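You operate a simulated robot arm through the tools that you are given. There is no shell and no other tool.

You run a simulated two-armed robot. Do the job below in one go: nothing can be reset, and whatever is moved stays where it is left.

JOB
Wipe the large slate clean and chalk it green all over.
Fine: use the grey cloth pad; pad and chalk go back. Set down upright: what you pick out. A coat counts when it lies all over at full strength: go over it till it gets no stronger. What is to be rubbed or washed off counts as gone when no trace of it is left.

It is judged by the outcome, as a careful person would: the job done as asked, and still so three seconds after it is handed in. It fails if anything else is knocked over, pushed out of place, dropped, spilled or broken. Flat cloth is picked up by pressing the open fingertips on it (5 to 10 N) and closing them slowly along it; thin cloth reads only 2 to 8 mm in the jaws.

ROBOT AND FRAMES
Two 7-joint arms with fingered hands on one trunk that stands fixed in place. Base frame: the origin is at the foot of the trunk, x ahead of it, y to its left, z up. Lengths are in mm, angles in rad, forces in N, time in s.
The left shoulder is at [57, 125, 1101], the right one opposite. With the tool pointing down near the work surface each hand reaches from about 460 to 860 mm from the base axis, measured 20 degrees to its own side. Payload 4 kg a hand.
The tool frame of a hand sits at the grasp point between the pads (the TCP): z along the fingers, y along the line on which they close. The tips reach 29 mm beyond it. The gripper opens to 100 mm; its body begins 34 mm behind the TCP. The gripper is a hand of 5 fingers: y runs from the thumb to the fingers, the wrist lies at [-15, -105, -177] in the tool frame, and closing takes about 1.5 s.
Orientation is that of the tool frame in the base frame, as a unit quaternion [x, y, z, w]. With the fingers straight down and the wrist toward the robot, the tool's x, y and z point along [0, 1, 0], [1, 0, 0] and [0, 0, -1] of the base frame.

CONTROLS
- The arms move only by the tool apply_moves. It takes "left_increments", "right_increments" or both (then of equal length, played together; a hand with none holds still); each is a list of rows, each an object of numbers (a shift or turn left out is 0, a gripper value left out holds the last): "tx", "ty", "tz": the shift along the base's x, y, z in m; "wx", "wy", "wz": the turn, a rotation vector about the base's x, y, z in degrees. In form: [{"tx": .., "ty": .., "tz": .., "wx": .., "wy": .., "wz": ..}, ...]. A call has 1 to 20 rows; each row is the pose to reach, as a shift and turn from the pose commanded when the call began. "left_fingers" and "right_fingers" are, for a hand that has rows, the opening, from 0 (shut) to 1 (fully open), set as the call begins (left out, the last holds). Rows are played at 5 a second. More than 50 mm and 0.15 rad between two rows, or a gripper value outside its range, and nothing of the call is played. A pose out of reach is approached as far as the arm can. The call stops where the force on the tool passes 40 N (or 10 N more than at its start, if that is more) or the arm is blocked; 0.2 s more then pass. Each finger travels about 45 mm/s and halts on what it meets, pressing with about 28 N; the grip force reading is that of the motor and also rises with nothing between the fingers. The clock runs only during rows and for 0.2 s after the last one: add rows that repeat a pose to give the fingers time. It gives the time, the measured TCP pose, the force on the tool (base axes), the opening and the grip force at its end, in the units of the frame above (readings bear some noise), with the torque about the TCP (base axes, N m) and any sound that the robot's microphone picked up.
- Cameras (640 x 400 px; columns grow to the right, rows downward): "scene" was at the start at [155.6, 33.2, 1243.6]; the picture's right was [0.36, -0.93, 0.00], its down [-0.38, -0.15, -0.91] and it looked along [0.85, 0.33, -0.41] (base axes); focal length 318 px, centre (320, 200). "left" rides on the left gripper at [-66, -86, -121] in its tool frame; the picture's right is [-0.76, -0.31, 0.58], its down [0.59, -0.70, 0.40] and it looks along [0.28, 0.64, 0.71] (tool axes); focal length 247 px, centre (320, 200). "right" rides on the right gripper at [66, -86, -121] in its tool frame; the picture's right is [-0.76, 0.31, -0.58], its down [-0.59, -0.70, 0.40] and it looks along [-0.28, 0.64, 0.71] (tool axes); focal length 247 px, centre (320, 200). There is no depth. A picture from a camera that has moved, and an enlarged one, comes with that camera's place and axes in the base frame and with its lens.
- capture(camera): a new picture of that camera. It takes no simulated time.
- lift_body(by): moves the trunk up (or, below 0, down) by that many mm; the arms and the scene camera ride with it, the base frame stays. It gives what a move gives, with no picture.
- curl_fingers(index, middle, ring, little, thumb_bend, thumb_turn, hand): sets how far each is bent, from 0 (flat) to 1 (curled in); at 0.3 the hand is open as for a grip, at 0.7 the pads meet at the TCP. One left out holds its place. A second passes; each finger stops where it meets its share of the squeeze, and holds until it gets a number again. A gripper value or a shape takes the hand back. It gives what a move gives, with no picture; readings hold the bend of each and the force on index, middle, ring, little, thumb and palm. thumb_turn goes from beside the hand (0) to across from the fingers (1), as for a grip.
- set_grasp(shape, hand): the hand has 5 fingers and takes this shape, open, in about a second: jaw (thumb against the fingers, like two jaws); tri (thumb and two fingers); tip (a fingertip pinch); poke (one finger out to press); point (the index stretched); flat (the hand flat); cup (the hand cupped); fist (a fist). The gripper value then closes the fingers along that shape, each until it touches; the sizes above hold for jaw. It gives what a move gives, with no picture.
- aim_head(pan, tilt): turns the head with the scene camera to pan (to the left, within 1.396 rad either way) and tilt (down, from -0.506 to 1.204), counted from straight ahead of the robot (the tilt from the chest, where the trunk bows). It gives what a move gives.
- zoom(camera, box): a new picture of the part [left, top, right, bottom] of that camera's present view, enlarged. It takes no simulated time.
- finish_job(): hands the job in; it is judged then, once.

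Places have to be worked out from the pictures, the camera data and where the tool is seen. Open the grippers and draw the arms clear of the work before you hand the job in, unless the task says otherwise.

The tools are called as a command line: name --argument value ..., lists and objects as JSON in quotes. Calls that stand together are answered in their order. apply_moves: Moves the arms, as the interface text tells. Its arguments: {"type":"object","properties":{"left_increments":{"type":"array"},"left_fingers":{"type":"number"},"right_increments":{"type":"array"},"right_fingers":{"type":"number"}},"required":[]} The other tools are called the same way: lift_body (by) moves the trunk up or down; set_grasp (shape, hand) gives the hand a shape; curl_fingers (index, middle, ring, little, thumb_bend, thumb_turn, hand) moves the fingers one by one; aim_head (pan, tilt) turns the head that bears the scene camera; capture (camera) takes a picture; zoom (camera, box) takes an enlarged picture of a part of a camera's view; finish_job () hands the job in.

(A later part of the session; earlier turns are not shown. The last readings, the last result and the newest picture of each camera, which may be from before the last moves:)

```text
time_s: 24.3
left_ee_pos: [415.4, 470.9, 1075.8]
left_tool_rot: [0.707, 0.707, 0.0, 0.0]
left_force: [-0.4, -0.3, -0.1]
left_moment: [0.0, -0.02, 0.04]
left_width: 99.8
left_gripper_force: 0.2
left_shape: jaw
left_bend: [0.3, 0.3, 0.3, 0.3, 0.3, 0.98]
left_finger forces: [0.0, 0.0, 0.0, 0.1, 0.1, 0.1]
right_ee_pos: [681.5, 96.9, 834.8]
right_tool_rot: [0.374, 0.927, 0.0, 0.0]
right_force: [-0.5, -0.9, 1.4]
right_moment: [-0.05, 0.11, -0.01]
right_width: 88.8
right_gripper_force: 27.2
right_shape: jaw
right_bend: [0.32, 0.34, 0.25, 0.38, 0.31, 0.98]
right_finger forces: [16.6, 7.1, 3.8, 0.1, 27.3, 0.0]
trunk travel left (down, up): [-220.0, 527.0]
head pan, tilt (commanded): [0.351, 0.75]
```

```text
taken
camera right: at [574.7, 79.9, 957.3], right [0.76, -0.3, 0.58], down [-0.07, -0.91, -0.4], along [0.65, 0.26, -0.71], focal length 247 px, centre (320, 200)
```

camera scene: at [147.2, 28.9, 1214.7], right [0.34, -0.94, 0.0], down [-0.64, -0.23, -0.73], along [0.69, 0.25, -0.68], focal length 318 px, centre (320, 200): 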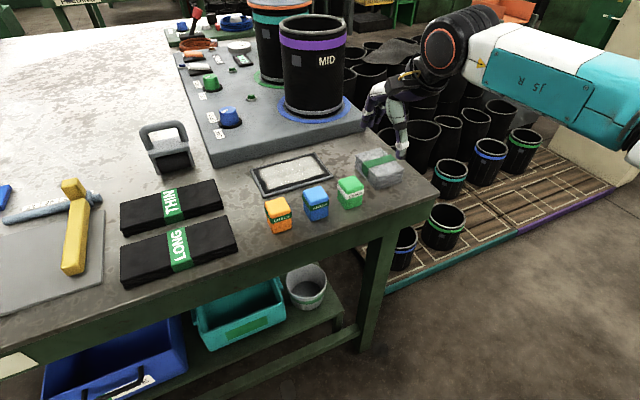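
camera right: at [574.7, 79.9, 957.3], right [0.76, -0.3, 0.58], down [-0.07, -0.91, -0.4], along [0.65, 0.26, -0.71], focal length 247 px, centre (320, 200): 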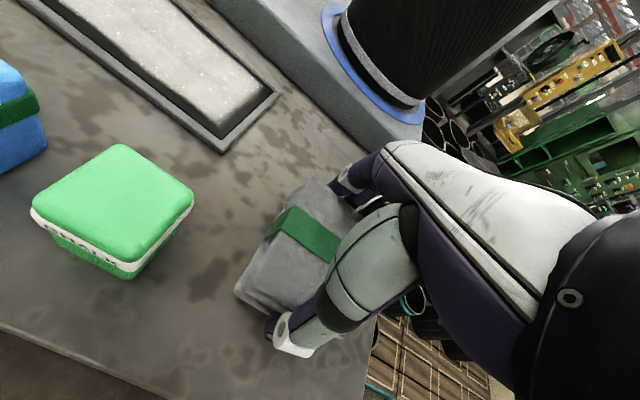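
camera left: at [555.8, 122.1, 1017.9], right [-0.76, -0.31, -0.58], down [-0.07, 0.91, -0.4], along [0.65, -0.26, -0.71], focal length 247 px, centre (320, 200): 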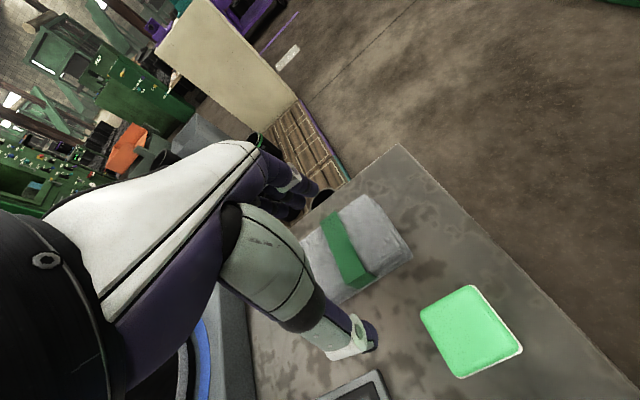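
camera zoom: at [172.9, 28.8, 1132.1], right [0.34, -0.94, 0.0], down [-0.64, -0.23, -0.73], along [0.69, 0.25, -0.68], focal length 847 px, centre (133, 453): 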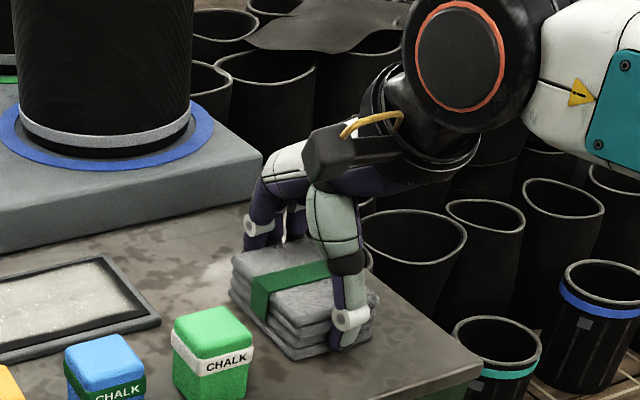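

The pad is gripped (width 89, 27 N). I lift it 45 mm and check it holds.

apply_moves --right_increments '[{"tz": 0.01}, {"tz": 0.02}, {"tz": 0.035}, {"tz": 0.05}, {"tz": 0.05}]'

zoom --camera "scene" --box '[300, 10, 480, 160]'

capture --camera "right"

```text
time_s: 25.5
left_ee_pos: [415.4, 472.4, 1074.7]
left_tool_rot: [0.707, 0.708, 0.0, 0.0]
left_force: [-0.2, -0.2, 0.0]
left_moment: [0.0, 0.03, 0.01]
left_width: 99.9
left_gripper_force: 0.1
left_shape: jaw
left_bend: [0.3, 0.3, 0.3, 0.3, 0.3, 0.98]
left_finger forces: [0.0, 0.1, 0.0, 0.0, 0.1, 0.0]
right_ee_pos: [682.1, 97.2, 885.2]
right_tool_rot: [0.374, 0.927, -0.002, 0.0]
right_force: [0.9, -0.2, -0.5]
right_moment: [0.03, -0.01, 0.02]
right_width: 88.8
right_gripper_force: 27.9
right_shape: jaw
right_bend: [0.32, 0.34, 0.25, 0.38, 0.31, 0.98]
right_finger forces: [16.5, 7.3, 3.8, 0.0, 27.2, 0.0]
trunk travel left (down, up): [-220.0, 527.0]
head pan, tilt (commanded): [0.351, 0.75]
```

```text
2.67 times, centred on (390, 85) of scene
camera zoom: at [173.1, 28.8, 1132.1], right [0.34, -0.94, 0.0], down [-0.64, -0.23, -0.73], along [0.69, 0.25, -0.68], focal length 847 px, centre (133, 507)
```

zoom: 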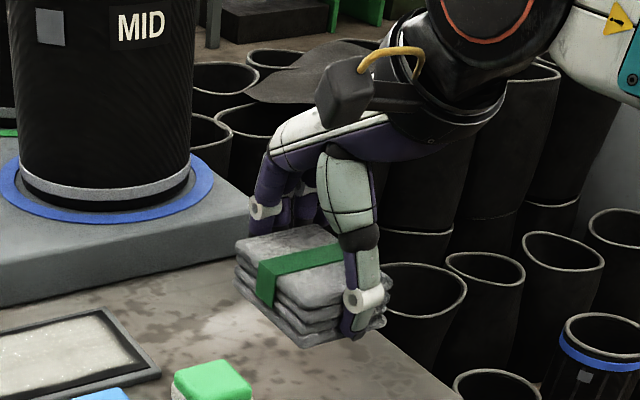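

```text
taken
camera right: at [576.1, 81.1, 1006.5], right [0.76, -0.3, 0.58], down [-0.06, -0.92, -0.4], along [0.65, 0.26, -0.71], focal length 247 px, centre (320, 200)
```

right: 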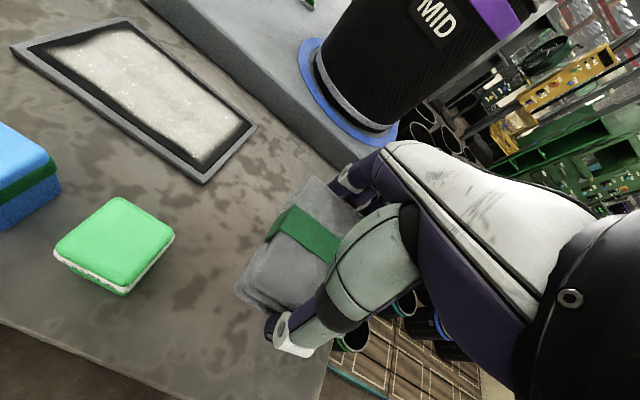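

Pad is held firmly. Slate centre works out at about (620, 269), roughly 152×97 mm, long side at -45°. I carry the pad over the slate at z 890.

apply_moves --right_increments '[{"tx": -0.0103, "ty": 0.0288, "tz": 0.005}, {"tx": -0.0205, "ty": 0.0575, "tz": 0.008}, {"tx": -0.0308, "ty": 0.0863, "tz": 0.008}, {"tx": -0.041, "ty": 0.115, "tz": 0.008}, {"tx": -0.0513, "ty": 0.1438, "tz": 0.005}, {"tx": -0.0615, "ty": 0.1725, "tz": 0.005, "wz": -1}, {"tx": -0.0615, "ty": 0.1725, "tz": 0.005, "wz": -1}]'

zoom --camera "scene" --box '[180, 20, 420, 180]'

capture --camera "right"

capture --camera "left"

```text
time_s: 27.1
left_ee_pos: [417.1, 472.5, 1075.2]
left_tool_rot: [0.707, 0.707, 0.0, 0.0]
left_force: [-0.5, 0.6, 0.3]
left_moment: [-0.02, 0.0, -0.01]
left_width: 99.9
left_gripper_force: 0.1
left_shape: jaw
left_bend: [0.3, 0.3, 0.3, 0.3, 0.3, 0.98]
left_finger forces: [0.1, 0.0, 0.0, 0.0, 0.0, 0.0]
right_ee_pos: [620.7, 269.3, 889.2]
right_tool_rot: [0.383, 0.924, 0.0, 0.0]
right_force: [-0.3, -0.7, -0.2]
right_moment: [-0.02, -0.01, 0.01]
right_width: 88.7
right_gripper_force: 28.7
right_shape: jaw
right_bend: [0.32, 0.34, 0.25, 0.38, 0.31, 0.98]
right_finger forces: [16.3, 7.1, 3.7, 0.1, 27.0, 0.1]
trunk travel left (down, up): [-220.0, 527.0]
head pan, tilt (commanded): [0.351, 0.75]
```

```text
2.50 times, centred on (300, 100) of scene
camera zoom: at [173.0, 28.9, 1132.1], right [0.34, -0.94, 0.0], down [-0.64, -0.23, -0.73], along [0.69, 0.25, -0.68], focal length 794 px, centre (370, 450)
```

zoom: 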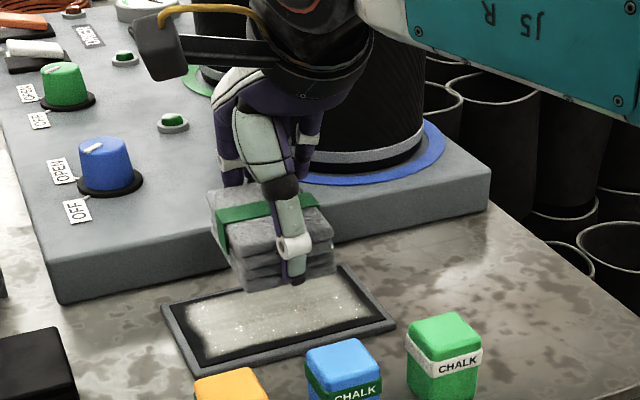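

```text
taken
camera right: at [514.8, 254.8, 1012.0], right [0.75, -0.32, 0.58], down [-0.08, -0.91, -0.4], along [0.65, 0.25, -0.71], focal length 247 px, centre (320, 200)
```

right: 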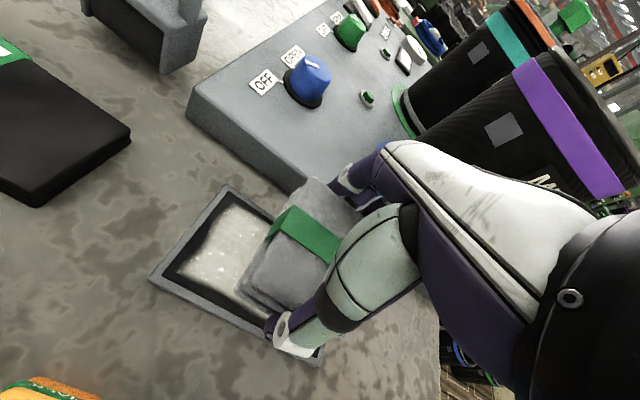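

```text
taken
camera left: at [330.5, 405.4, 1196.6], right [-0.31, -0.76, -0.58], down [-0.7, 0.59, -0.4], along [0.64, 0.28, -0.71], focal length 247 px, centre (320, 200)
```

left: 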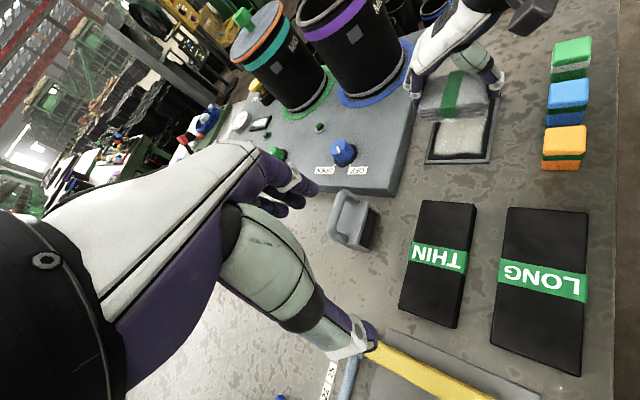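

Slate centre refined to about (620, 267) with axes exactly at 45°. I lower the pad to just above the slate.

apply_moves --right_increments '[{"ty": -0.002, "tz": -0.015}, {"ty": -0.002, "tz": -0.03}, {"ty": -0.002, "tz": -0.04}, {"ty": -0.002, "tz": -0.044}, {"ty": -0.002, "tz": -0.044}]'

zoom --camera "scene" --box '[180, 40, 420, 200]'

zoom --camera "left" --box '[360, 40, 552, 180]'

```text
time_s: 28.3
left_ee_pos: [416.0, 471.9, 1076.1]
left_tool_rot: [0.707, 0.707, 0.0, 0.0]
left_force: [0.1, -0.4, 0.5]
left_moment: [0.0, -0.03, 0.01]
left_width: 99.8
left_gripper_force: 0.0
left_shape: jaw
left_bend: [0.3, 0.3, 0.3, 0.3, 0.3, 0.98]
left_finger forces: [0.1, 0.0, 0.0, 0.0, 0.0, 0.0]
right_ee_pos: [619.8, 266.5, 847.3]
right_tool_rot: [0.383, 0.924, 0.0, 0.0]
right_force: [-0.1, 0.2, 0.0]
right_moment: [0.02, 0.01, 0.0]
right_width: 88.5
right_gripper_force: 28.0
right_shape: jaw
right_bend: [0.32, 0.34, 0.25, 0.38, 0.31, 0.98]
right_finger forces: [16.3, 7.1, 3.7, 0.0, 27.0, 0.1]
trunk travel left (down, up): [-220.0, 527.0]
head pan, tilt (commanded): [0.351, 0.75]
```

```text
2.50 times, centred on (300, 120) of scene
camera zoom: at [173.0, 28.9, 1132.1], right [0.34, -0.94, 0.0], down [-0.64, -0.23, -0.73], along [0.69, 0.25, -0.68], focal length 794 px, centre (370, 400)
```

zoom: 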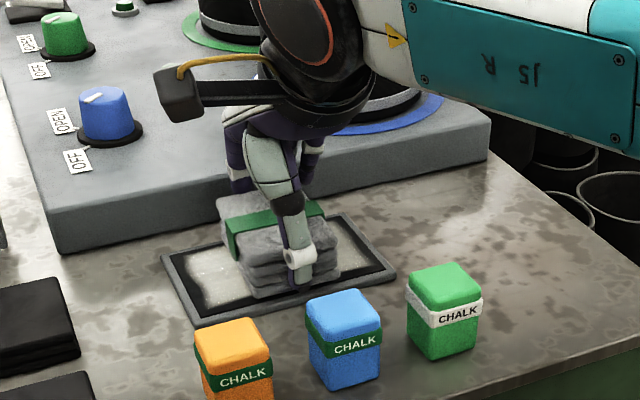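

```text
2.86 times, centred on (456, 110) of left
camera zoom: at [330.4, 405.4, 1196.7], right [-0.31, -0.76, -0.58], down [-0.7, 0.59, -0.4], along [0.64, 0.28, -0.71], focal length 706 px, centre (-69, 457)
```

zoom: 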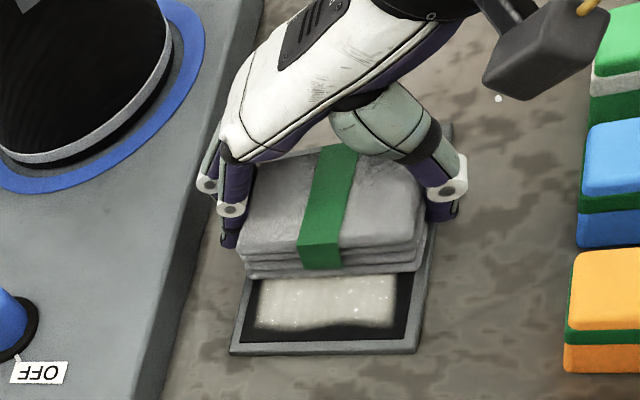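

Pad hovers just above the slate; console clearance is fine. I lower it gently by a few mm to feel for contact.

apply_moves --right_increments '[{"tz": -0.002}, {"tz": -0.004}, {"tz": -0.006}, {"tz": -0.006}]'

```text
time_s: 29.3
left_ee_pos: [415.8, 471.6, 1075.5]
left_tool_rot: [0.708, 0.707, 0.0, -0.001]
left_force: [-0.4, -0.3, -0.3]
left_moment: [0.01, -0.01, 0.01]
left_width: 100.1
left_gripper_force: 0.0
left_shape: jaw
left_bend: [0.3, 0.3, 0.3, 0.3, 0.3, 0.98]
left_finger forces: [0.0, 0.1, 0.0, 0.0, 0.0, 0.0]
right_ee_pos: [619.9, 267.1, 841.7]
right_tool_rot: [0.383, 0.924, 0.001, 0.0]
right_force: [-0.4, 1.7, 6.5]
right_moment: [-0.18, 0.27, 0.0]
right_width: 88.5
right_gripper_force: 28.1
right_shape: jaw
right_bend: [0.31, 0.34, 0.25, 0.38, 0.31, 0.98]
right_finger forces: [17.7, 7.1, 3.7, 0.1, 27.2, 0.0]
trunk travel left (down, up): [-220.0, 527.0]
head pan, tilt (commanded): [0.351, 0.75]
```

Contact at z 841.7 with 6.5 N. I make a short trial stroke along the slate's long axis and look at the result.

apply_moves --right_increments '[{"tx": 0.006, "ty": -0.006, "tz": -0.001}, {"tx": 0.012, "ty": -0.012, "tz": -0.001}, {"tx": 0.018, "ty": -0.018, "tz": -0.001}, {"tx": 0.024, "ty": -0.024, "tz": -0.001}, {"tx": 0.024, "ty": -0.024, "tz": -0.001}]'

zoom --camera "left" --box '[360, 40, 552, 180]'

zoom --camera "scene" --box '[180, 40, 420, 200]'

```text
time_s: 30.5
left_ee_pos: [414.4, 471.5, 1076.2]
left_tool_rot: [0.706, 0.708, 0.001, 0.0]
left_force: [0.2, -1.2, -0.1]
left_moment: [-0.01, 0.02, 0.02]
left_width: 100.2
left_gripper_force: 0.1
left_shape: jaw
left_bend: [0.3, 0.3, 0.3, 0.3, 0.3, 0.98]
left_finger forces: [0.0, 0.0, 0.1, 0.0, 0.1, 0.1]
right_ee_pos: [643.0, 243.1, 842.0]
right_tool_rot: [0.382, 0.924, 0.001, 0.0]
right_force: [-5.1, 6.7, 16.0]
right_moment: [0.07, 0.21, -0.13]
right_width: 86.8
right_gripper_force: 28.0
right_shape: jaw
right_bend: [0.31, 0.34, 0.26, 0.38, 0.31, 0.93]
right_finger forces: [20.5, 6.8, 0.5, 0.0, 26.6, 0.0]
trunk travel left (down, up): [-220.0, 527.0]
head pan, tilt (commanded): [0.351, 0.75]
```

```text
2.86 times, centred on (456, 110) of left
camera zoom: at [328.2, 405.5, 1197.4], right [-0.31, -0.76, -0.58], down [-0.7, 0.59, -0.4], along [0.64, 0.28, -0.71], focal length 706 px, centre (-69, 457)
```

zoom: 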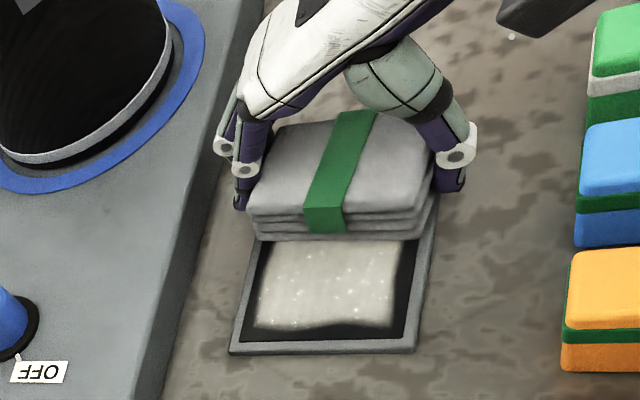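

```text
2.50 times, centred on (300, 120) of scene
camera zoom: at [171.1, 28.9, 1132.5], right [0.34, -0.94, 0.0], down [-0.64, -0.23, -0.73], along [0.69, 0.25, -0.68], focal length 794 px, centre (370, 400)
```

zoom: 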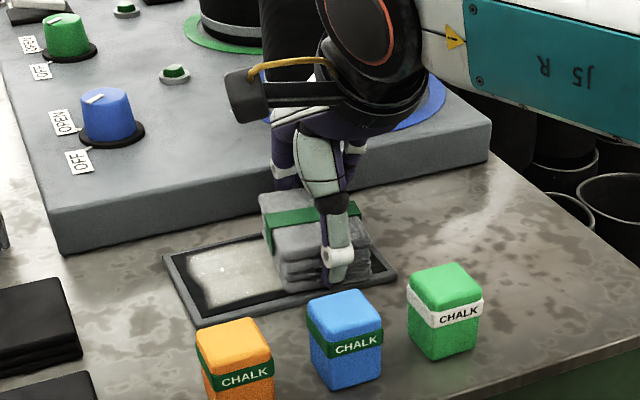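

The slate stays put, but it is hard to see any effect yet. I stroke back across the whole length to the other end and look again.

apply_moves --right_increments '[{"tx": -0.006, "ty": 0.006}, {"tx": -0.012, "ty": 0.012}, {"tx": -0.018, "ty": 0.018}, {"tx": -0.024, "ty": 0.024}, {"tx": -0.03, "ty": 0.03}, {"tx": -0.036, "ty": 0.036}, {"tx": -0.042, "ty": 0.042}, {"tx": -0.048, "ty": 0.048}, {"tx": -0.05, "ty": 0.051}]'

zoom --camera "left" --box '[360, 40, 552, 180]'

zoom --camera "scene" --box '[180, 60, 420, 180]'

```text
time_s: 32.5
left_ee_pos: [414.8, 470.6, 1076.5]
left_tool_rot: [0.707, 0.708, 0.001, -0.001]
left_force: [0.0, -0.1, -0.3]
left_moment: [-0.01, 0.02, 0.02]
left_width: 100.1
left_gripper_force: 0.0
left_shape: jaw
left_bend: [0.3, 0.3, 0.3, 0.3, 0.3, 0.98]
left_finger forces: [0.0, 0.0, 0.1, 0.0, 0.0, 0.0]
right_ee_pos: [591.0, 294.0, 841.1]
right_tool_rot: [0.383, 0.924, 0.0, 0.001]
right_force: [3.6, -6.5, 20.5]
right_moment: [-0.16, -0.06, 0.04]
right_width: 88.4
right_gripper_force: 28.1
right_shape: jaw
right_bend: [0.31, 0.33, 0.24, 0.38, 0.3, 1.0]
right_finger forces: [18.6, 8.3, 4.7, 0.0, 31.3, 0.1]
trunk travel left (down, up): [-220.0, 527.0]
head pan, tilt (commanded): [0.351, 0.75]
```

```text
2.86 times, centred on (456, 110) of left
camera zoom: at [328.9, 404.1, 1197.7], right [-0.31, -0.76, -0.58], down [-0.7, 0.59, -0.4], along [0.64, 0.28, -0.71], focal length 706 px, centre (-69, 457)
```

zoom: 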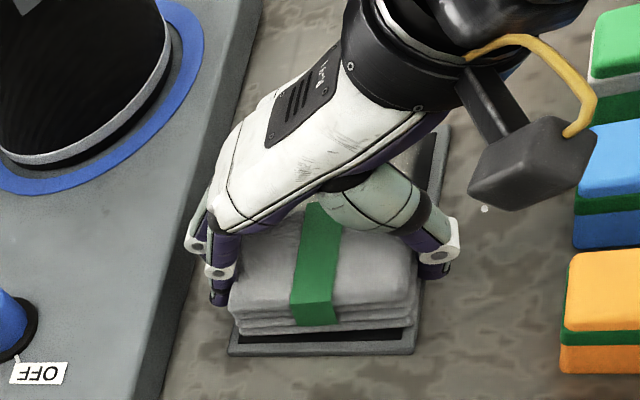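

```text
2.67 times, centred on (300, 120) of scene
camera zoom: at [171.7, 27.6, 1132.4], right [0.34, -0.94, 0.0], down [-0.64, -0.23, -0.73], along [0.69, 0.25, -0.68], focal length 847 px, centre (373, 413)
```

zoom: 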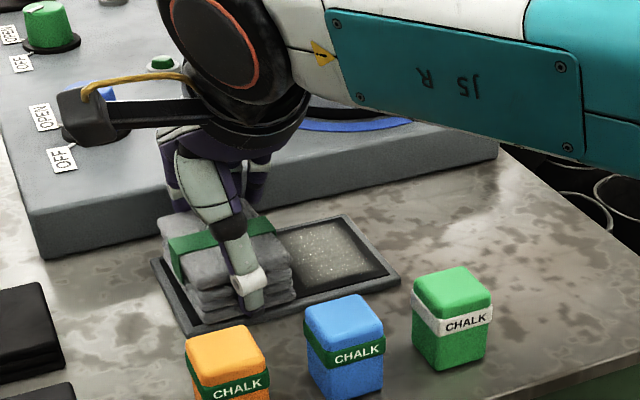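

Wiping works: the uncovered far part is already much fainter. I keep stroking end to end with about the same pressure, with small sideways offsets.

apply_moves --right_increments '[{"tx": 0.007, "ty": -0.011}, {"tx": 0.017, "ty": -0.021}, {"tx": 0.026, "ty": -0.03}, {"tx": 0.036, "ty": -0.04}, {"tx": 0.045, "ty": -0.049}, {"tx": 0.055, "ty": -0.059}, {"tx": 0.049, "ty": -0.045}, {"tx": 0.039, "ty": -0.035}, {"tx": 0.029, "ty": -0.025}, {"tx": 0.019, "ty": -0.015}, {"tx": 0.01, "ty": -0.006}, {"tx": 0.0, "ty": 0.004}, {"tx": 0.01, "ty": -0.01}, {"tx": 0.02, "ty": -0.02}, {"tx": 0.03, "ty": -0.03}, {"tx": 0.039, "ty": -0.039}, {"tx": 0.048, "ty": -0.048}, {"tx": 0.057, "ty": -0.057}, {"tx": 0.057, "ty": -0.057}]'

zoom --camera "left" --box '[360, 40, 552, 180]'

zoom --camera "scene" --box '[180, 60, 420, 180]'

```text
time_s: 36.5
left_ee_pos: [414.5, 472.0, 1077.2]
left_tool_rot: [0.708, 0.707, 0.001, 0.001]
left_force: [0.0, -0.9, 0.3]
left_moment: [0.01, 0.03, -0.03]
left_width: 99.7
left_gripper_force: 0.0
left_shape: jaw
left_bend: [0.3, 0.3, 0.3, 0.3, 0.3, 0.98]
left_finger forces: [0.1, 0.1, 0.0, 0.0, 0.1, 0.0]
right_ee_pos: [651.3, 236.6, 841.8]
right_tool_rot: [0.382, 0.924, -0.001, 0.0]
right_force: [-5.2, 6.5, 15.1]
right_moment: [-0.11, 0.36, -0.21]
right_width: 87.5
right_gripper_force: 28.0
right_shape: jaw
right_bend: [0.31, 0.34, 0.26, 0.38, 0.31, 0.94]
right_finger forces: [20.1, 6.4, 0.7, 0.0, 27.3, 0.0]
trunk travel left (down, up): [-220.0, 527.0]
head pan, tilt (commanded): [0.351, 0.75]
```

```text
2.86 times, centred on (456, 110) of left
camera zoom: at [328.4, 405.5, 1197.2], right [-0.31, -0.76, -0.58], down [-0.7, 0.59, -0.4], along [0.64, 0.28, -0.71], focal length 706 px, centre (-69, 457)
```

zoom: 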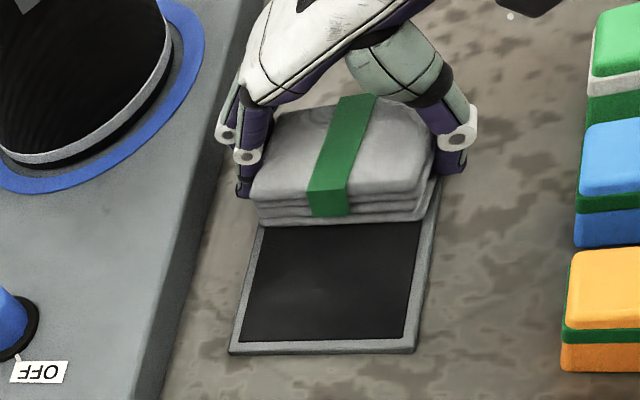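

```text
2.67 times, centred on (300, 120) of scene
camera zoom: at [171.1, 28.9, 1132.4], right [0.34, -0.94, 0.0], down [-0.64, -0.23, -0.73], along [0.69, 0.25, -0.68], focal length 847 px, centre (373, 413)
```

zoom: 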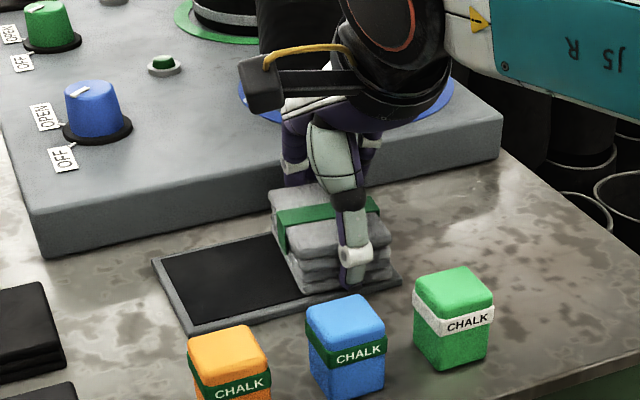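

The slate looks nearly black already. I make two more passes, also nudging sideways at both ends so no trace is left, ending at the -u end.

apply_moves --right_increments '[{"tx": -0.003, "ty": -0.003}, {"tx": -0.012, "ty": 0.006}, {"tx": -0.022, "ty": 0.016}, {"tx": -0.032, "ty": 0.026}, {"tx": -0.042, "ty": 0.036}, {"tx": -0.052, "ty": 0.046}, {"tx": -0.062, "ty": 0.056}, {"tx": -0.059, "ty": 0.061}, {"tx": -0.049, "ty": 0.052}, {"tx": -0.039, "ty": 0.042}, {"tx": -0.029, "ty": 0.032}, {"tx": -0.019, "ty": 0.022}, {"tx": -0.009, "ty": 0.012}, {"tx": 0.002, "ty": 0.001}, {"tx": -0.01, "ty": 0.01}, {"tx": -0.022, "ty": 0.022}, {"tx": -0.034, "ty": 0.034}, {"tx": -0.046, "ty": 0.046}, {"tx": -0.06, "ty": 0.06}]'

zoom --camera "left" --box '[360, 40, 552, 180]'

zoom --camera "scene" --box '[180, 60, 420, 180]'

```text
time_s: 40.5
left_ee_pos: [414.6, 469.1, 1075.8]
left_tool_rot: [0.707, 0.707, 0.001, 0.0]
left_force: [-0.1, -0.7, 0.8]
left_moment: [0.01, -0.03, -0.02]
left_width: 99.8
left_gripper_force: 0.1
left_shape: jaw
left_bend: [0.3, 0.3, 0.3, 0.3, 0.3, 0.98]
left_finger forces: [0.0, 0.0, 0.0, 0.0, 0.1, 0.0]
right_ee_pos: [592.0, 296.0, 839.5]
right_tool_rot: [0.383, 0.924, 0.001, 0.0]
right_force: [4.6, -3.9, 15.8]
right_moment: [-0.19, 0.08, 0.1]
right_width: 88.8
right_gripper_force: 27.8
right_shape: jaw
right_bend: [0.31, 0.33, 0.24, 0.38, 0.3, 1.0]
right_finger forces: [19.1, 8.8, 5.5, 0.1, 31.5, 0.0]
trunk travel left (down, up): [-220.0, 527.0]
head pan, tilt (commanded): [0.351, 0.75]
```

```text
2.86 times, centred on (456, 110) of left
camera zoom: at [329.3, 404.4, 1197.4], right [-0.31, -0.76, -0.58], down [-0.7, 0.59, -0.4], along [0.64, 0.28, -0.71], focal length 706 px, centre (-69, 457)
```

zoom: 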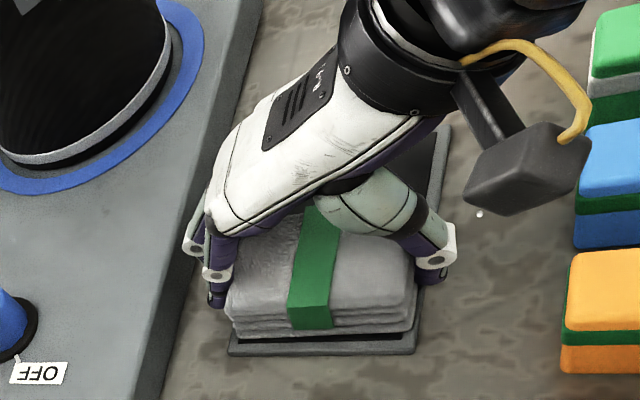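

```text
2.67 times, centred on (300, 120) of scene
camera zoom: at [172.0, 27.9, 1132.4], right [0.34, -0.94, 0.0], down [-0.64, -0.23, -0.73], along [0.69, 0.25, -0.68], focal length 847 px, centre (373, 413)
```

zoom: 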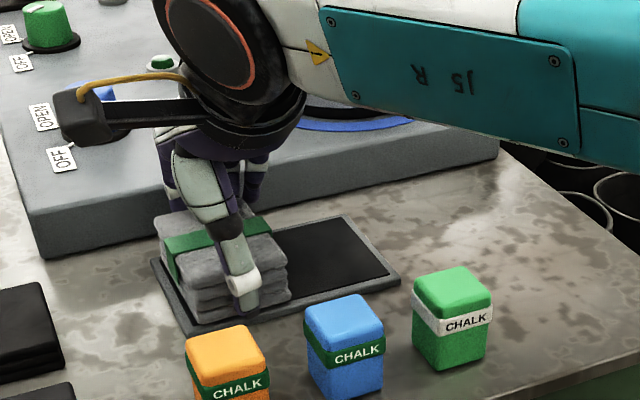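

Both halves look black. I lift the pad 45 mm and inspect the bare slate closely.

apply_moves --right_increments '[{"tz": 0.01}, {"tx": 0.01, "ty": -0.02, "tz": 0.03}, {"tx": 0.03, "ty": -0.05, "tz": 0.045}, {"tx": 0.045, "ty": -0.085, "tz": 0.05}, {"tx": 0.06, "ty": -0.125, "tz": 0.05}, {"tx": 0.075, "ty": -0.165, "tz": 0.05}, {"tx": 0.09, "ty": -0.199, "tz": 0.05}, {"tx": 0.09, "ty": -0.199, "tz": 0.05}]'

zoom --camera "scene" --box '[220, 90, 352, 180]'

zoom --camera "left" --box '[360, 40, 552, 180]'

capture --camera "right"

```text
time_s: 42.3
left_ee_pos: [415.9, 471.1, 1075.5]
left_tool_rot: [0.707, 0.708, 0.0, 0.0]
left_force: [-0.1, 0.0, 0.2]
left_moment: [0.02, 0.01, -0.02]
left_width: 100.1
left_gripper_force: 0.1
left_shape: jaw
left_bend: [0.3, 0.3, 0.3, 0.3, 0.3, 0.98]
left_finger forces: [0.1, 0.0, 0.0, 0.0, 0.0, 0.0]
right_ee_pos: [681.1, 100.9, 889.6]
right_tool_rot: [0.382, 0.924, -0.001, -0.001]
right_force: [0.5, -0.6, 0.4]
right_moment: [-0.01, 0.01, 0.03]
right_width: 88.2
right_gripper_force: 27.7
right_shape: jaw
right_bend: [0.31, 0.34, 0.25, 0.38, 0.31, 0.98]
right_finger forces: [17.7, 7.0, 3.9, 0.0, 28.2, 0.0]
trunk travel left (down, up): [-220.0, 527.0]
head pan, tilt (commanded): [0.351, 0.75]
```

```text
4.44 times, centred on (286, 135) of scene
camera zoom: at [172.9, 28.8, 1132.1], right [0.34, -0.94, 0.0], down [-0.64, -0.23, -0.73], along [0.69, 0.25, -0.68], focal length 1412 px, centre (471, 489)
```

zoom: 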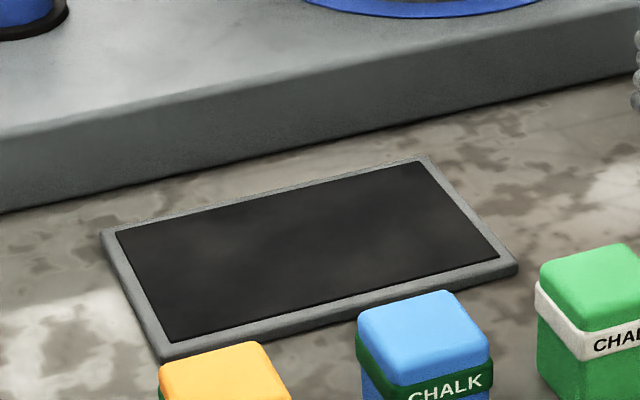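

```text
2.86 times, centred on (456, 110) of left
camera zoom: at [330.3, 405.4, 1196.7], right [-0.31, -0.76, -0.58], down [-0.7, 0.59, -0.4], along [0.64, 0.28, -0.71], focal length 706 px, centre (-69, 457)
```

zoom: 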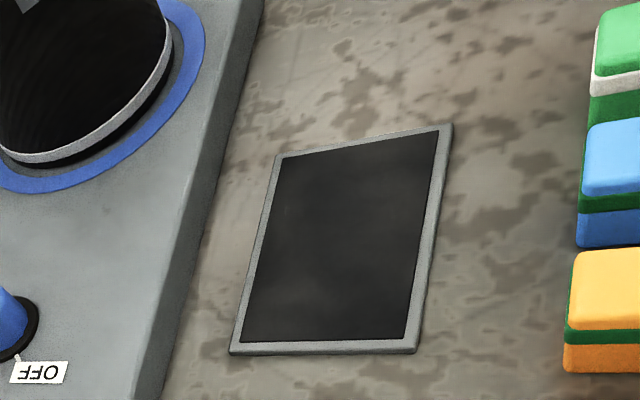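

```text
taken
camera right: at [574.2, 86.5, 1011.7], right [0.75, -0.32, 0.58], down [-0.08, -0.91, -0.4], along [0.65, 0.25, -0.71], focal length 247 px, centre (320, 200)
```

right: 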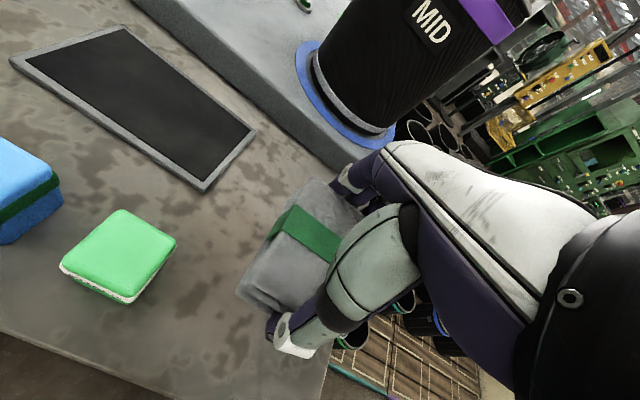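

The slate reads black with a faint haze in the middle; I zoom further to judge whether this is residue or just sheen.

zoom --camera "scene" --box '[240, 118, 330, 166]'

zoom --camera "left" --box '[425, 80, 500, 165]'

zoom --camera "right" --box '[0, 10, 270, 200]'

```text
7.11 times, centred on (285, 142) of scene
camera zoom: at [172.9, 28.8, 1132.1], right [0.34, -0.94, 0.0], down [-0.64, -0.23, -0.73], along [0.69, 0.25, -0.68], focal length 2259 px, centre (569, 612)
```

zoom: 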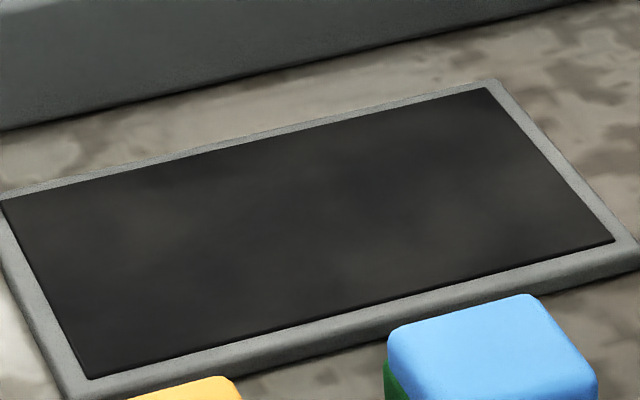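

```text
4.71 times, centred on (462, 122) of left
camera zoom: at [330.3, 405.4, 1196.7], right [-0.31, -0.76, -0.58], down [-0.7, 0.59, -0.4], along [0.64, 0.28, -0.71], focal length 1162 px, centre (-351, 565)
```

zoom: 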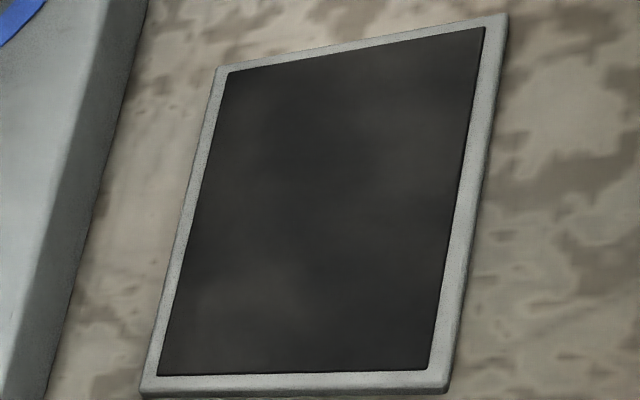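

```text
2.11 times, centred on (135, 105) of right
camera zoom: at [574.2, 86.5, 1011.7], right [0.75, -0.32, 0.58], down [-0.08, -0.91, -0.4], along [0.65, 0.25, -0.71], focal length 520 px, centre (710, 400)
```

zoom: 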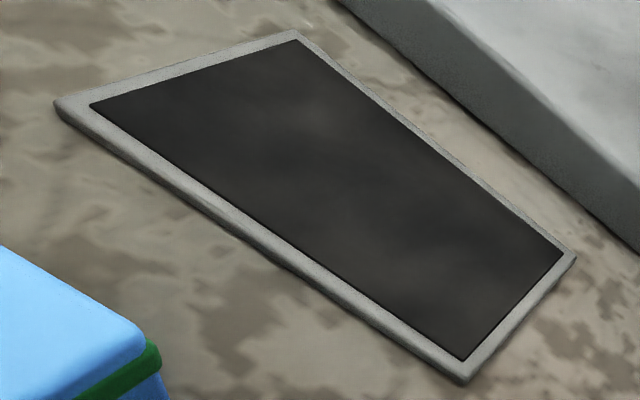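

There is a very faint haze near both ends of the slate that could be residue, so I go back for more passes, concentrating on both ends.

apply_moves --right_increments '[{"tx": -0.012, "ty": 0.034}, {"tx": -0.025, "ty": 0.068}, {"tx": -0.037, "ty": 0.101}, {"tx": -0.05, "ty": 0.135}, {"tx": -0.062, "ty": 0.168}, {"tx": -0.062, "ty": 0.168, "tz": -0.03}, {"tx": -0.062, "ty": 0.168, "tz": -0.045}, {"tx": -0.062, "ty": 0.168, "tz": -0.051}, {"tx": -0.072, "ty": 0.178, "tz": -0.051}, {"tx": -0.082, "ty": 0.188, "tz": -0.051}, {"tx": -0.092, "ty": 0.198, "tz": -0.051}, {"tx": -0.084, "ty": 0.186, "tz": -0.051}, {"tx": -0.074, "ty": 0.176, "tz": -0.051}, {"tx": -0.084, "ty": 0.186, "tz": -0.051}, {"tx": -0.094, "ty": 0.196, "tz": -0.051}, {"tx": -0.082, "ty": 0.188, "tz": -0.051}, {"tx": -0.072, "ty": 0.178, "tz": -0.051}, {"tx": -0.082, "ty": 0.188, "tz": -0.051}, {"tx": -0.092, "ty": 0.198, "tz": -0.051}]'

```text
time_s: 46.3
left_ee_pos: [415.5, 470.7, 1076.1]
left_tool_rot: [0.706, 0.708, 0.0, 0.0]
left_force: [0.6, -0.3, -0.5]
left_moment: [0.0, 0.0, -0.01]
left_width: 99.9
left_gripper_force: 0.1
left_shape: jaw
left_bend: [0.3, 0.3, 0.3, 0.3, 0.3, 0.98]
left_finger forces: [0.0, 0.0, 0.1, 0.0, 0.0, 0.0]
right_ee_pos: [591.1, 293.0, 840.4]
right_tool_rot: [0.384, 0.923, -0.001, 0.001]
right_force: [5.2, -4.6, 14.2]
right_moment: [-0.17, 0.13, 0.08]
right_width: 88.4
right_gripper_force: 28.1
right_shape: jaw
right_bend: [0.31, 0.33, 0.25, 0.38, 0.3, 1.0]
right_finger forces: [19.9, 8.6, 5.4, 0.0, 31.6, 0.0]
trunk travel left (down, up): [-220.0, 527.0]
head pan, tilt (commanded): [0.351, 0.75]
```

Force is 14 N. I stroke over to the other end and work there in short strokes, pressing half a millimetre more.

apply_moves --right_increments '[{"tx": 0.01, "ty": -0.01, "tz": -0.0005}, {"tx": 0.02, "ty": -0.02, "tz": -0.0005}, {"tx": 0.03, "ty": -0.03, "tz": -0.0005}, {"tx": 0.04, "ty": -0.04, "tz": -0.0005}, {"tx": 0.05, "ty": -0.05, "tz": -0.0005}, {"tx": 0.06, "ty": -0.06, "tz": -0.0005}, {"tx": 0.052, "ty": -0.048, "tz": -0.0005}, {"tx": 0.042, "ty": -0.038, "tz": -0.0005}, {"tx": 0.052, "ty": -0.048, "tz": -0.0005}, {"tx": 0.062, "ty": -0.058, "tz": -0.0005}, {"tx": 0.05, "ty": -0.05, "tz": -0.0005}, {"tx": 0.04, "ty": -0.04, "tz": -0.0005}, {"tx": 0.05, "ty": -0.05, "tz": -0.0005}, {"tx": 0.06, "ty": -0.06, "tz": -0.0005}, {"tx": 0.048, "ty": -0.052, "tz": -0.0005}, {"tx": 0.036, "ty": -0.04, "tz": -0.0005}, {"tx": 0.024, "ty": -0.028, "tz": -0.0005}, {"tx": 0.012, "ty": -0.016, "tz": -0.0005}, {"tx": 0.0, "ty": -0.002, "tz": -0.0005}]'

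apply_moves --right_increments '[{"tx": 0.012, "ty": -0.012}, {"tx": 0.024, "ty": -0.024}, {"tx": 0.036, "ty": -0.036}, {"tx": 0.048, "ty": -0.048}, {"tx": 0.06, "ty": -0.06}, {"tx": 0.061, "ty": -0.062, "tz": 0.02}, {"tx": 0.065, "ty": -0.08, "tz": 0.045}, {"tx": 0.071, "ty": -0.115, "tz": 0.05}, {"tx": 0.081, "ty": -0.155, "tz": 0.05}, {"tx": 0.09, "ty": -0.197, "tz": 0.05}, {"tx": 0.09, "ty": -0.197, "tz": 0.05}]'

zoom --camera "scene" --box '[240, 118, 330, 166]'

zoom --camera "left" --box '[425, 80, 500, 165]'

zoom --camera "right" --box '[0, 10, 270, 200]'

```text
time_s: 50.3
left_ee_pos: [415.2, 470.5, 1076.7]
left_tool_rot: [0.707, 0.707, 0.001, -0.001]
left_force: [-0.2, 0.0, 0.0]
left_moment: [0.0, 0.02, 0.01]
left_width: 100.1
left_gripper_force: 0.1
left_shape: jaw
left_bend: [0.3, 0.3, 0.3, 0.3, 0.3, 0.98]
left_finger forces: [0.1, 0.1, 0.1, 0.1, 0.0, 0.0]
right_ee_pos: [589.0, 292.8, 839.3]
right_tool_rot: [0.382, 0.924, 0.001, 0.0]
right_force: [5.2, -7.4, 20.9]
right_moment: [-0.2, 0.01, 0.05]
right_width: 89.0
right_gripper_force: 27.7
right_shape: jaw
right_bend: [0.31, 0.33, 0.24, 0.38, 0.3, 1.0]
right_finger forces: [18.7, 7.9, 5.8, 0.0, 31.7, 0.0]
trunk travel left (down, up): [-220.0, 527.0]
head pan, tilt (commanded): [0.351, 0.75]
```

```text
time_s: 52.7
left_ee_pos: [416.2, 471.4, 1074.3]
left_tool_rot: [0.707, 0.707, 0.0, 0.001]
left_force: [0.1, 0.2, 0.8]
left_moment: [0.0, -0.02, 0.02]
left_width: 99.7
left_gripper_force: 0.0
left_shape: jaw
left_bend: [0.3, 0.3, 0.3, 0.3, 0.3, 0.98]
left_finger forces: [0.1, 0.1, 0.1, 0.0, 0.0, 0.0]
right_ee_pos: [676.7, 95.0, 890.0]
right_tool_rot: [0.382, 0.924, -0.001, 0.0]
right_force: [0.1, -0.3, 0.4]
right_moment: [0.03, 0.0, 0.02]
right_width: 88.2
right_gripper_force: 27.7
right_shape: jaw
right_bend: [0.31, 0.34, 0.26, 0.38, 0.3, 0.97]
right_finger forces: [18.1, 8.1, 3.1, 0.1, 28.9, 0.0]
trunk travel left (down, up): [-220.0, 527.0]
head pan, tilt (commanded): [0.351, 0.75]
```

```text
7.11 times, centred on (285, 142) of scene
camera zoom: at [172.9, 28.8, 1132.1], right [0.34, -0.94, 0.0], down [-0.64, -0.23, -0.73], along [0.69, 0.25, -0.68], focal length 2259 px, centre (569, 612)
```

zoom: 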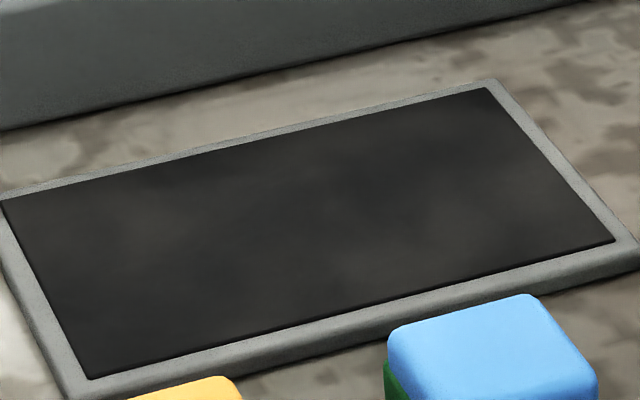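

```text
4.71 times, centred on (462, 122) of left
camera zoom: at [330.3, 405.4, 1196.7], right [-0.31, -0.76, -0.58], down [-0.7, 0.59, -0.4], along [0.64, 0.28, -0.71], focal length 1162 px, centre (-351, 565)
```

zoom: 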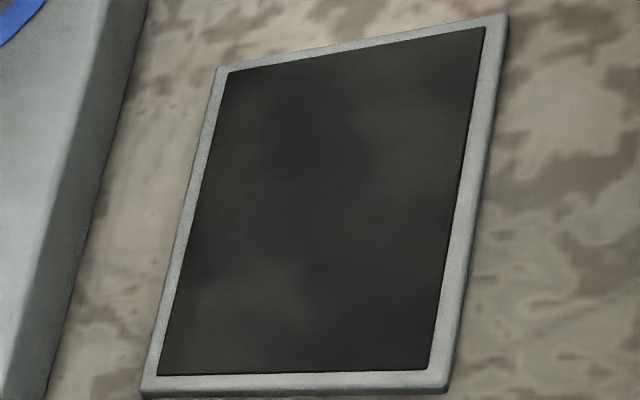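

```text
2.11 times, centred on (135, 105) of right
camera zoom: at [569.5, 80.8, 1012.0], right [0.75, -0.32, 0.58], down [-0.08, -0.91, -0.4], along [0.65, 0.25, -0.71], focal length 520 px, centre (710, 400)
```

zoom: 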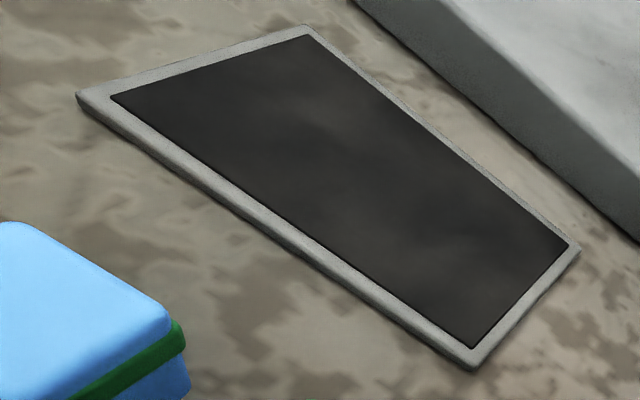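

The haze is unchanged, so it is just the slate's own surface; the slate is clean. Now I set the pad back at its spot: shift slightly to (680, 99), turn +1° and lower.

apply_moves --right_increments '[{"tx": 0.003, "ty": 0.004, "tz": -0.01, "wz": 1}, {"tx": 0.003, "ty": 0.004, "tz": -0.025, "wz": 1}, {"tx": 0.003, "ty": 0.004, "tz": -0.04, "wz": 1}, {"tx": 0.003, "ty": 0.004, "tz": -0.048, "wz": 1}, {"tx": 0.003, "ty": 0.004, "tz": -0.048, "wz": 1}]'

zoom --camera "scene" --box '[300, 30, 480, 180]'

```text
time_s: 53.9
left_ee_pos: [415.2, 471.3, 1074.2]
left_tool_rot: [0.707, 0.707, 0.0, 0.0]
left_force: [0.6, 0.3, 0.1]
left_moment: [-0.01, -0.04, 0.03]
left_width: 99.8
left_gripper_force: 0.2
left_shape: jaw
left_bend: [0.3, 0.3, 0.3, 0.3, 0.3, 0.98]
left_finger forces: [0.0, 0.0, 0.0, 0.0, 0.0, 0.0]
right_ee_pos: [681.5, 101.1, 838.4]
right_tool_rot: [0.375, 0.927, 0.0, 0.0]
right_force: [0.1, 0.2, -0.2]
right_moment: [0.0, 0.03, 0.01]
right_width: 88.6
right_gripper_force: 28.3
right_shape: jaw
right_bend: [0.31, 0.34, 0.26, 0.38, 0.3, 0.97]
right_finger forces: [18.0, 8.0, 3.1, 0.1, 28.9, 0.0]
trunk travel left (down, up): [-220.0, 527.0]
head pan, tilt (commanded): [0.351, 0.75]
```

```text
2.67 times, centred on (390, 105) of scene
camera zoom: at [172.8, 28.8, 1132.1], right [0.34, -0.94, 0.0], down [-0.64, -0.23, -0.73], along [0.69, 0.25, -0.68], focal length 847 px, centre (133, 453)
```

zoom: 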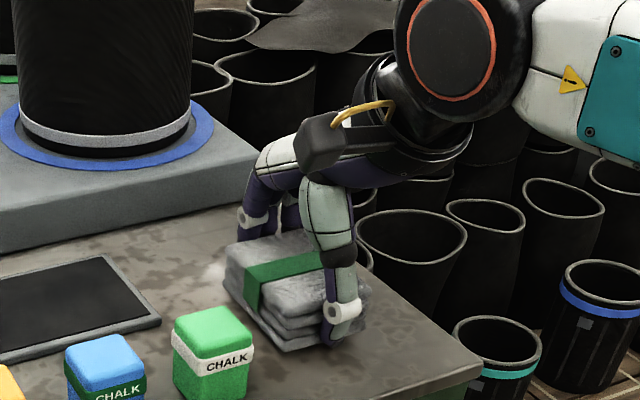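

Pad is almost exactly over its old spot. I lower the last few mm to contact.

apply_moves --right_increments '[{"tx": 0.001, "ty": -0.001, "tz": -0.0015}, {"tx": 0.001, "ty": -0.001, "tz": -0.003}, {"tx": 0.001, "ty": -0.001, "tz": -0.004}, {"tx": 0.001, "ty": -0.001, "tz": -0.004}]'

```text
time_s: 54.9
left_ee_pos: [416.3, 471.0, 1075.8]
left_tool_rot: [0.706, 0.708, 0.0, 0.0]
left_force: [0.3, 0.0, 0.8]
left_moment: [-0.01, -0.04, 0.02]
left_width: 100.1
left_gripper_force: 0.1
left_shape: jaw
left_bend: [0.3, 0.3, 0.3, 0.3, 0.3, 0.98]
left_finger forces: [0.0, 0.0, 0.0, 0.0, 0.0, 0.1]
right_ee_pos: [683.8, 100.4, 835.8]
right_tool_rot: [0.375, 0.927, 0.0, 0.001]
right_force: [0.3, -0.8, -0.1]
right_moment: [-0.04, -0.02, -0.01]
right_width: 88.3
right_gripper_force: 27.7
right_shape: jaw
right_bend: [0.31, 0.34, 0.26, 0.38, 0.3, 0.97]
right_finger forces: [18.0, 8.0, 3.1, 0.0, 28.9, 0.0]
trunk travel left (down, up): [-220.0, 527.0]
head pan, tilt (commanded): [0.351, 0.75]
```

No contact yet at z 835.8; I continue down a few more mm.

apply_moves --right_increments '[{"tx": -0.001, "tz": -0.001}, {"tx": -0.001, "tz": -0.002}, {"tx": -0.001, "tz": -0.003}, {"tx": -0.001, "tz": -0.003}]'

```text
time_s: 55.9
left_ee_pos: [415.3, 470.6, 1074.3]
left_tool_rot: [0.706, 0.708, 0.0, -0.001]
left_force: [-1.1, -0.1, -0.6]
left_moment: [-0.01, 0.02, 0.01]
left_width: 100.2
left_gripper_force: 0.1
left_shape: jaw
left_bend: [0.3, 0.3, 0.3, 0.3, 0.3, 0.98]
left_finger forces: [0.0, 0.0, 0.1, 0.0, 0.0, 0.0]
right_ee_pos: [682.3, 100.5, 834.0]
right_tool_rot: [0.374, 0.928, 0.0, 0.0]
right_force: [-0.8, 0.9, 1.0]
right_moment: [-0.01, 0.11, 0.0]
right_width: 88.5
right_gripper_force: 27.9
right_shape: jaw
right_bend: [0.31, 0.34, 0.26, 0.38, 0.3, 0.97]
right_finger forces: [18.3, 8.1, 3.2, 0.0, 29.0, 0.0]
trunk travel left (down, up): [-220.0, 527.0]
head pan, tilt (commanded): [0.351, 0.75]
```

Light contact begins at z 834. One more mm, then I open the fingers wide.

apply_moves --right_increments '[{"tz": -0.001}, {"tz": -0.001}]'

curl_fingers --hand "right" --index 0.2 --middle 0.2 --ring 0.2 --little 0.2 --thumb_bend 0.2

zoom --camera "scene" --box '[300, 30, 480, 180]'

```text
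time_s: 56.5
left_ee_pos: [416.1, 471.8, 1076.0]
left_tool_rot: [0.706, 0.708, 0.001, 0.0]
left_force: [-0.4, 0.2, 1.5]
left_moment: [0.04, -0.05, -0.02]
left_width: 99.7
left_gripper_force: 0.0
left_shape: jaw
left_bend: [0.3, 0.3, 0.3, 0.3, 0.3, 0.98]
left_finger forces: [0.1, 0.0, 0.0, 0.0, 0.0, 0.0]
right_ee_pos: [683.2, 98.7, 832.1]
right_tool_rot: [0.375, 0.927, 0.001, 0.0]
right_force: [0.5, 1.1, 5.1]
right_moment: [-0.05, 0.21, -0.02]
right_width: 88.2
right_gripper_force: 27.7
right_shape: jaw
right_bend: [0.31, 0.34, 0.26, 0.38, 0.3, 0.97]
right_finger forces: [19.4, 8.2, 3.3, 0.0, 28.7, 0.0]
trunk travel left (down, up): [-220.0, 527.0]
head pan, tilt (commanded): [0.351, 0.75]
```

```text
time_s: 57.5
left_ee_pos: [415.3, 472.4, 1075.4]
left_tool_rot: [0.707, 0.707, 0.0, 0.001]
left_force: [0.3, -0.8, -0.1]
left_moment: [-0.01, 0.04, -0.03]
left_width: 99.8
left_gripper_force: 0.0
left_shape: jaw
left_bend: [0.3, 0.3, 0.3, 0.3, 0.3, 0.98]
left_finger forces: [0.0, 0.0, 0.0, 0.1, 0.0, 0.0]
right_ee_pos: [683.8, 99.7, 832.0]
right_tool_rot: [0.374, 0.927, 0.0, 0.0]
right_force: [-0.4, 0.8, -0.1]
right_moment: [0.0, -0.02, 0.01]
right_width: 115.6
right_gripper_force: 0.1
right_shape: fingers
right_bend: [0.2, 0.2, 0.2, 0.2, 0.2, 1.0]
right_finger forces: [0.0, 0.0, 0.1, 0.0, 0.0, 0.0]
trunk travel left (down, up): [-220.0, 527.0]
head pan, tilt (commanded): [0.351, 0.75]
```

```text
2.67 times, centred on (390, 105) of scene
camera zoom: at [172.8, 28.9, 1132.1], right [0.34, -0.94, 0.0], down [-0.64, -0.23, -0.73], along [0.69, 0.25, -0.68], focal length 847 px, centre (133, 453)
```

zoom: 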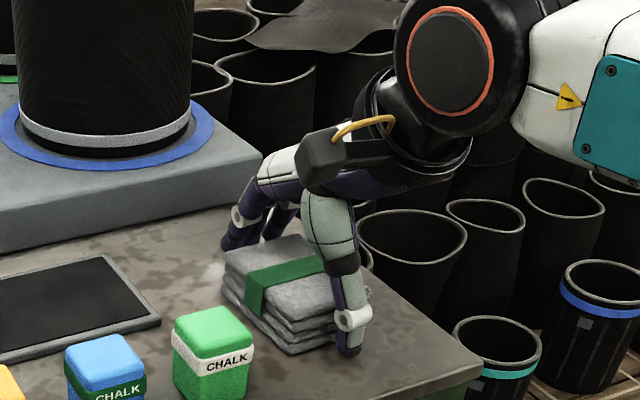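

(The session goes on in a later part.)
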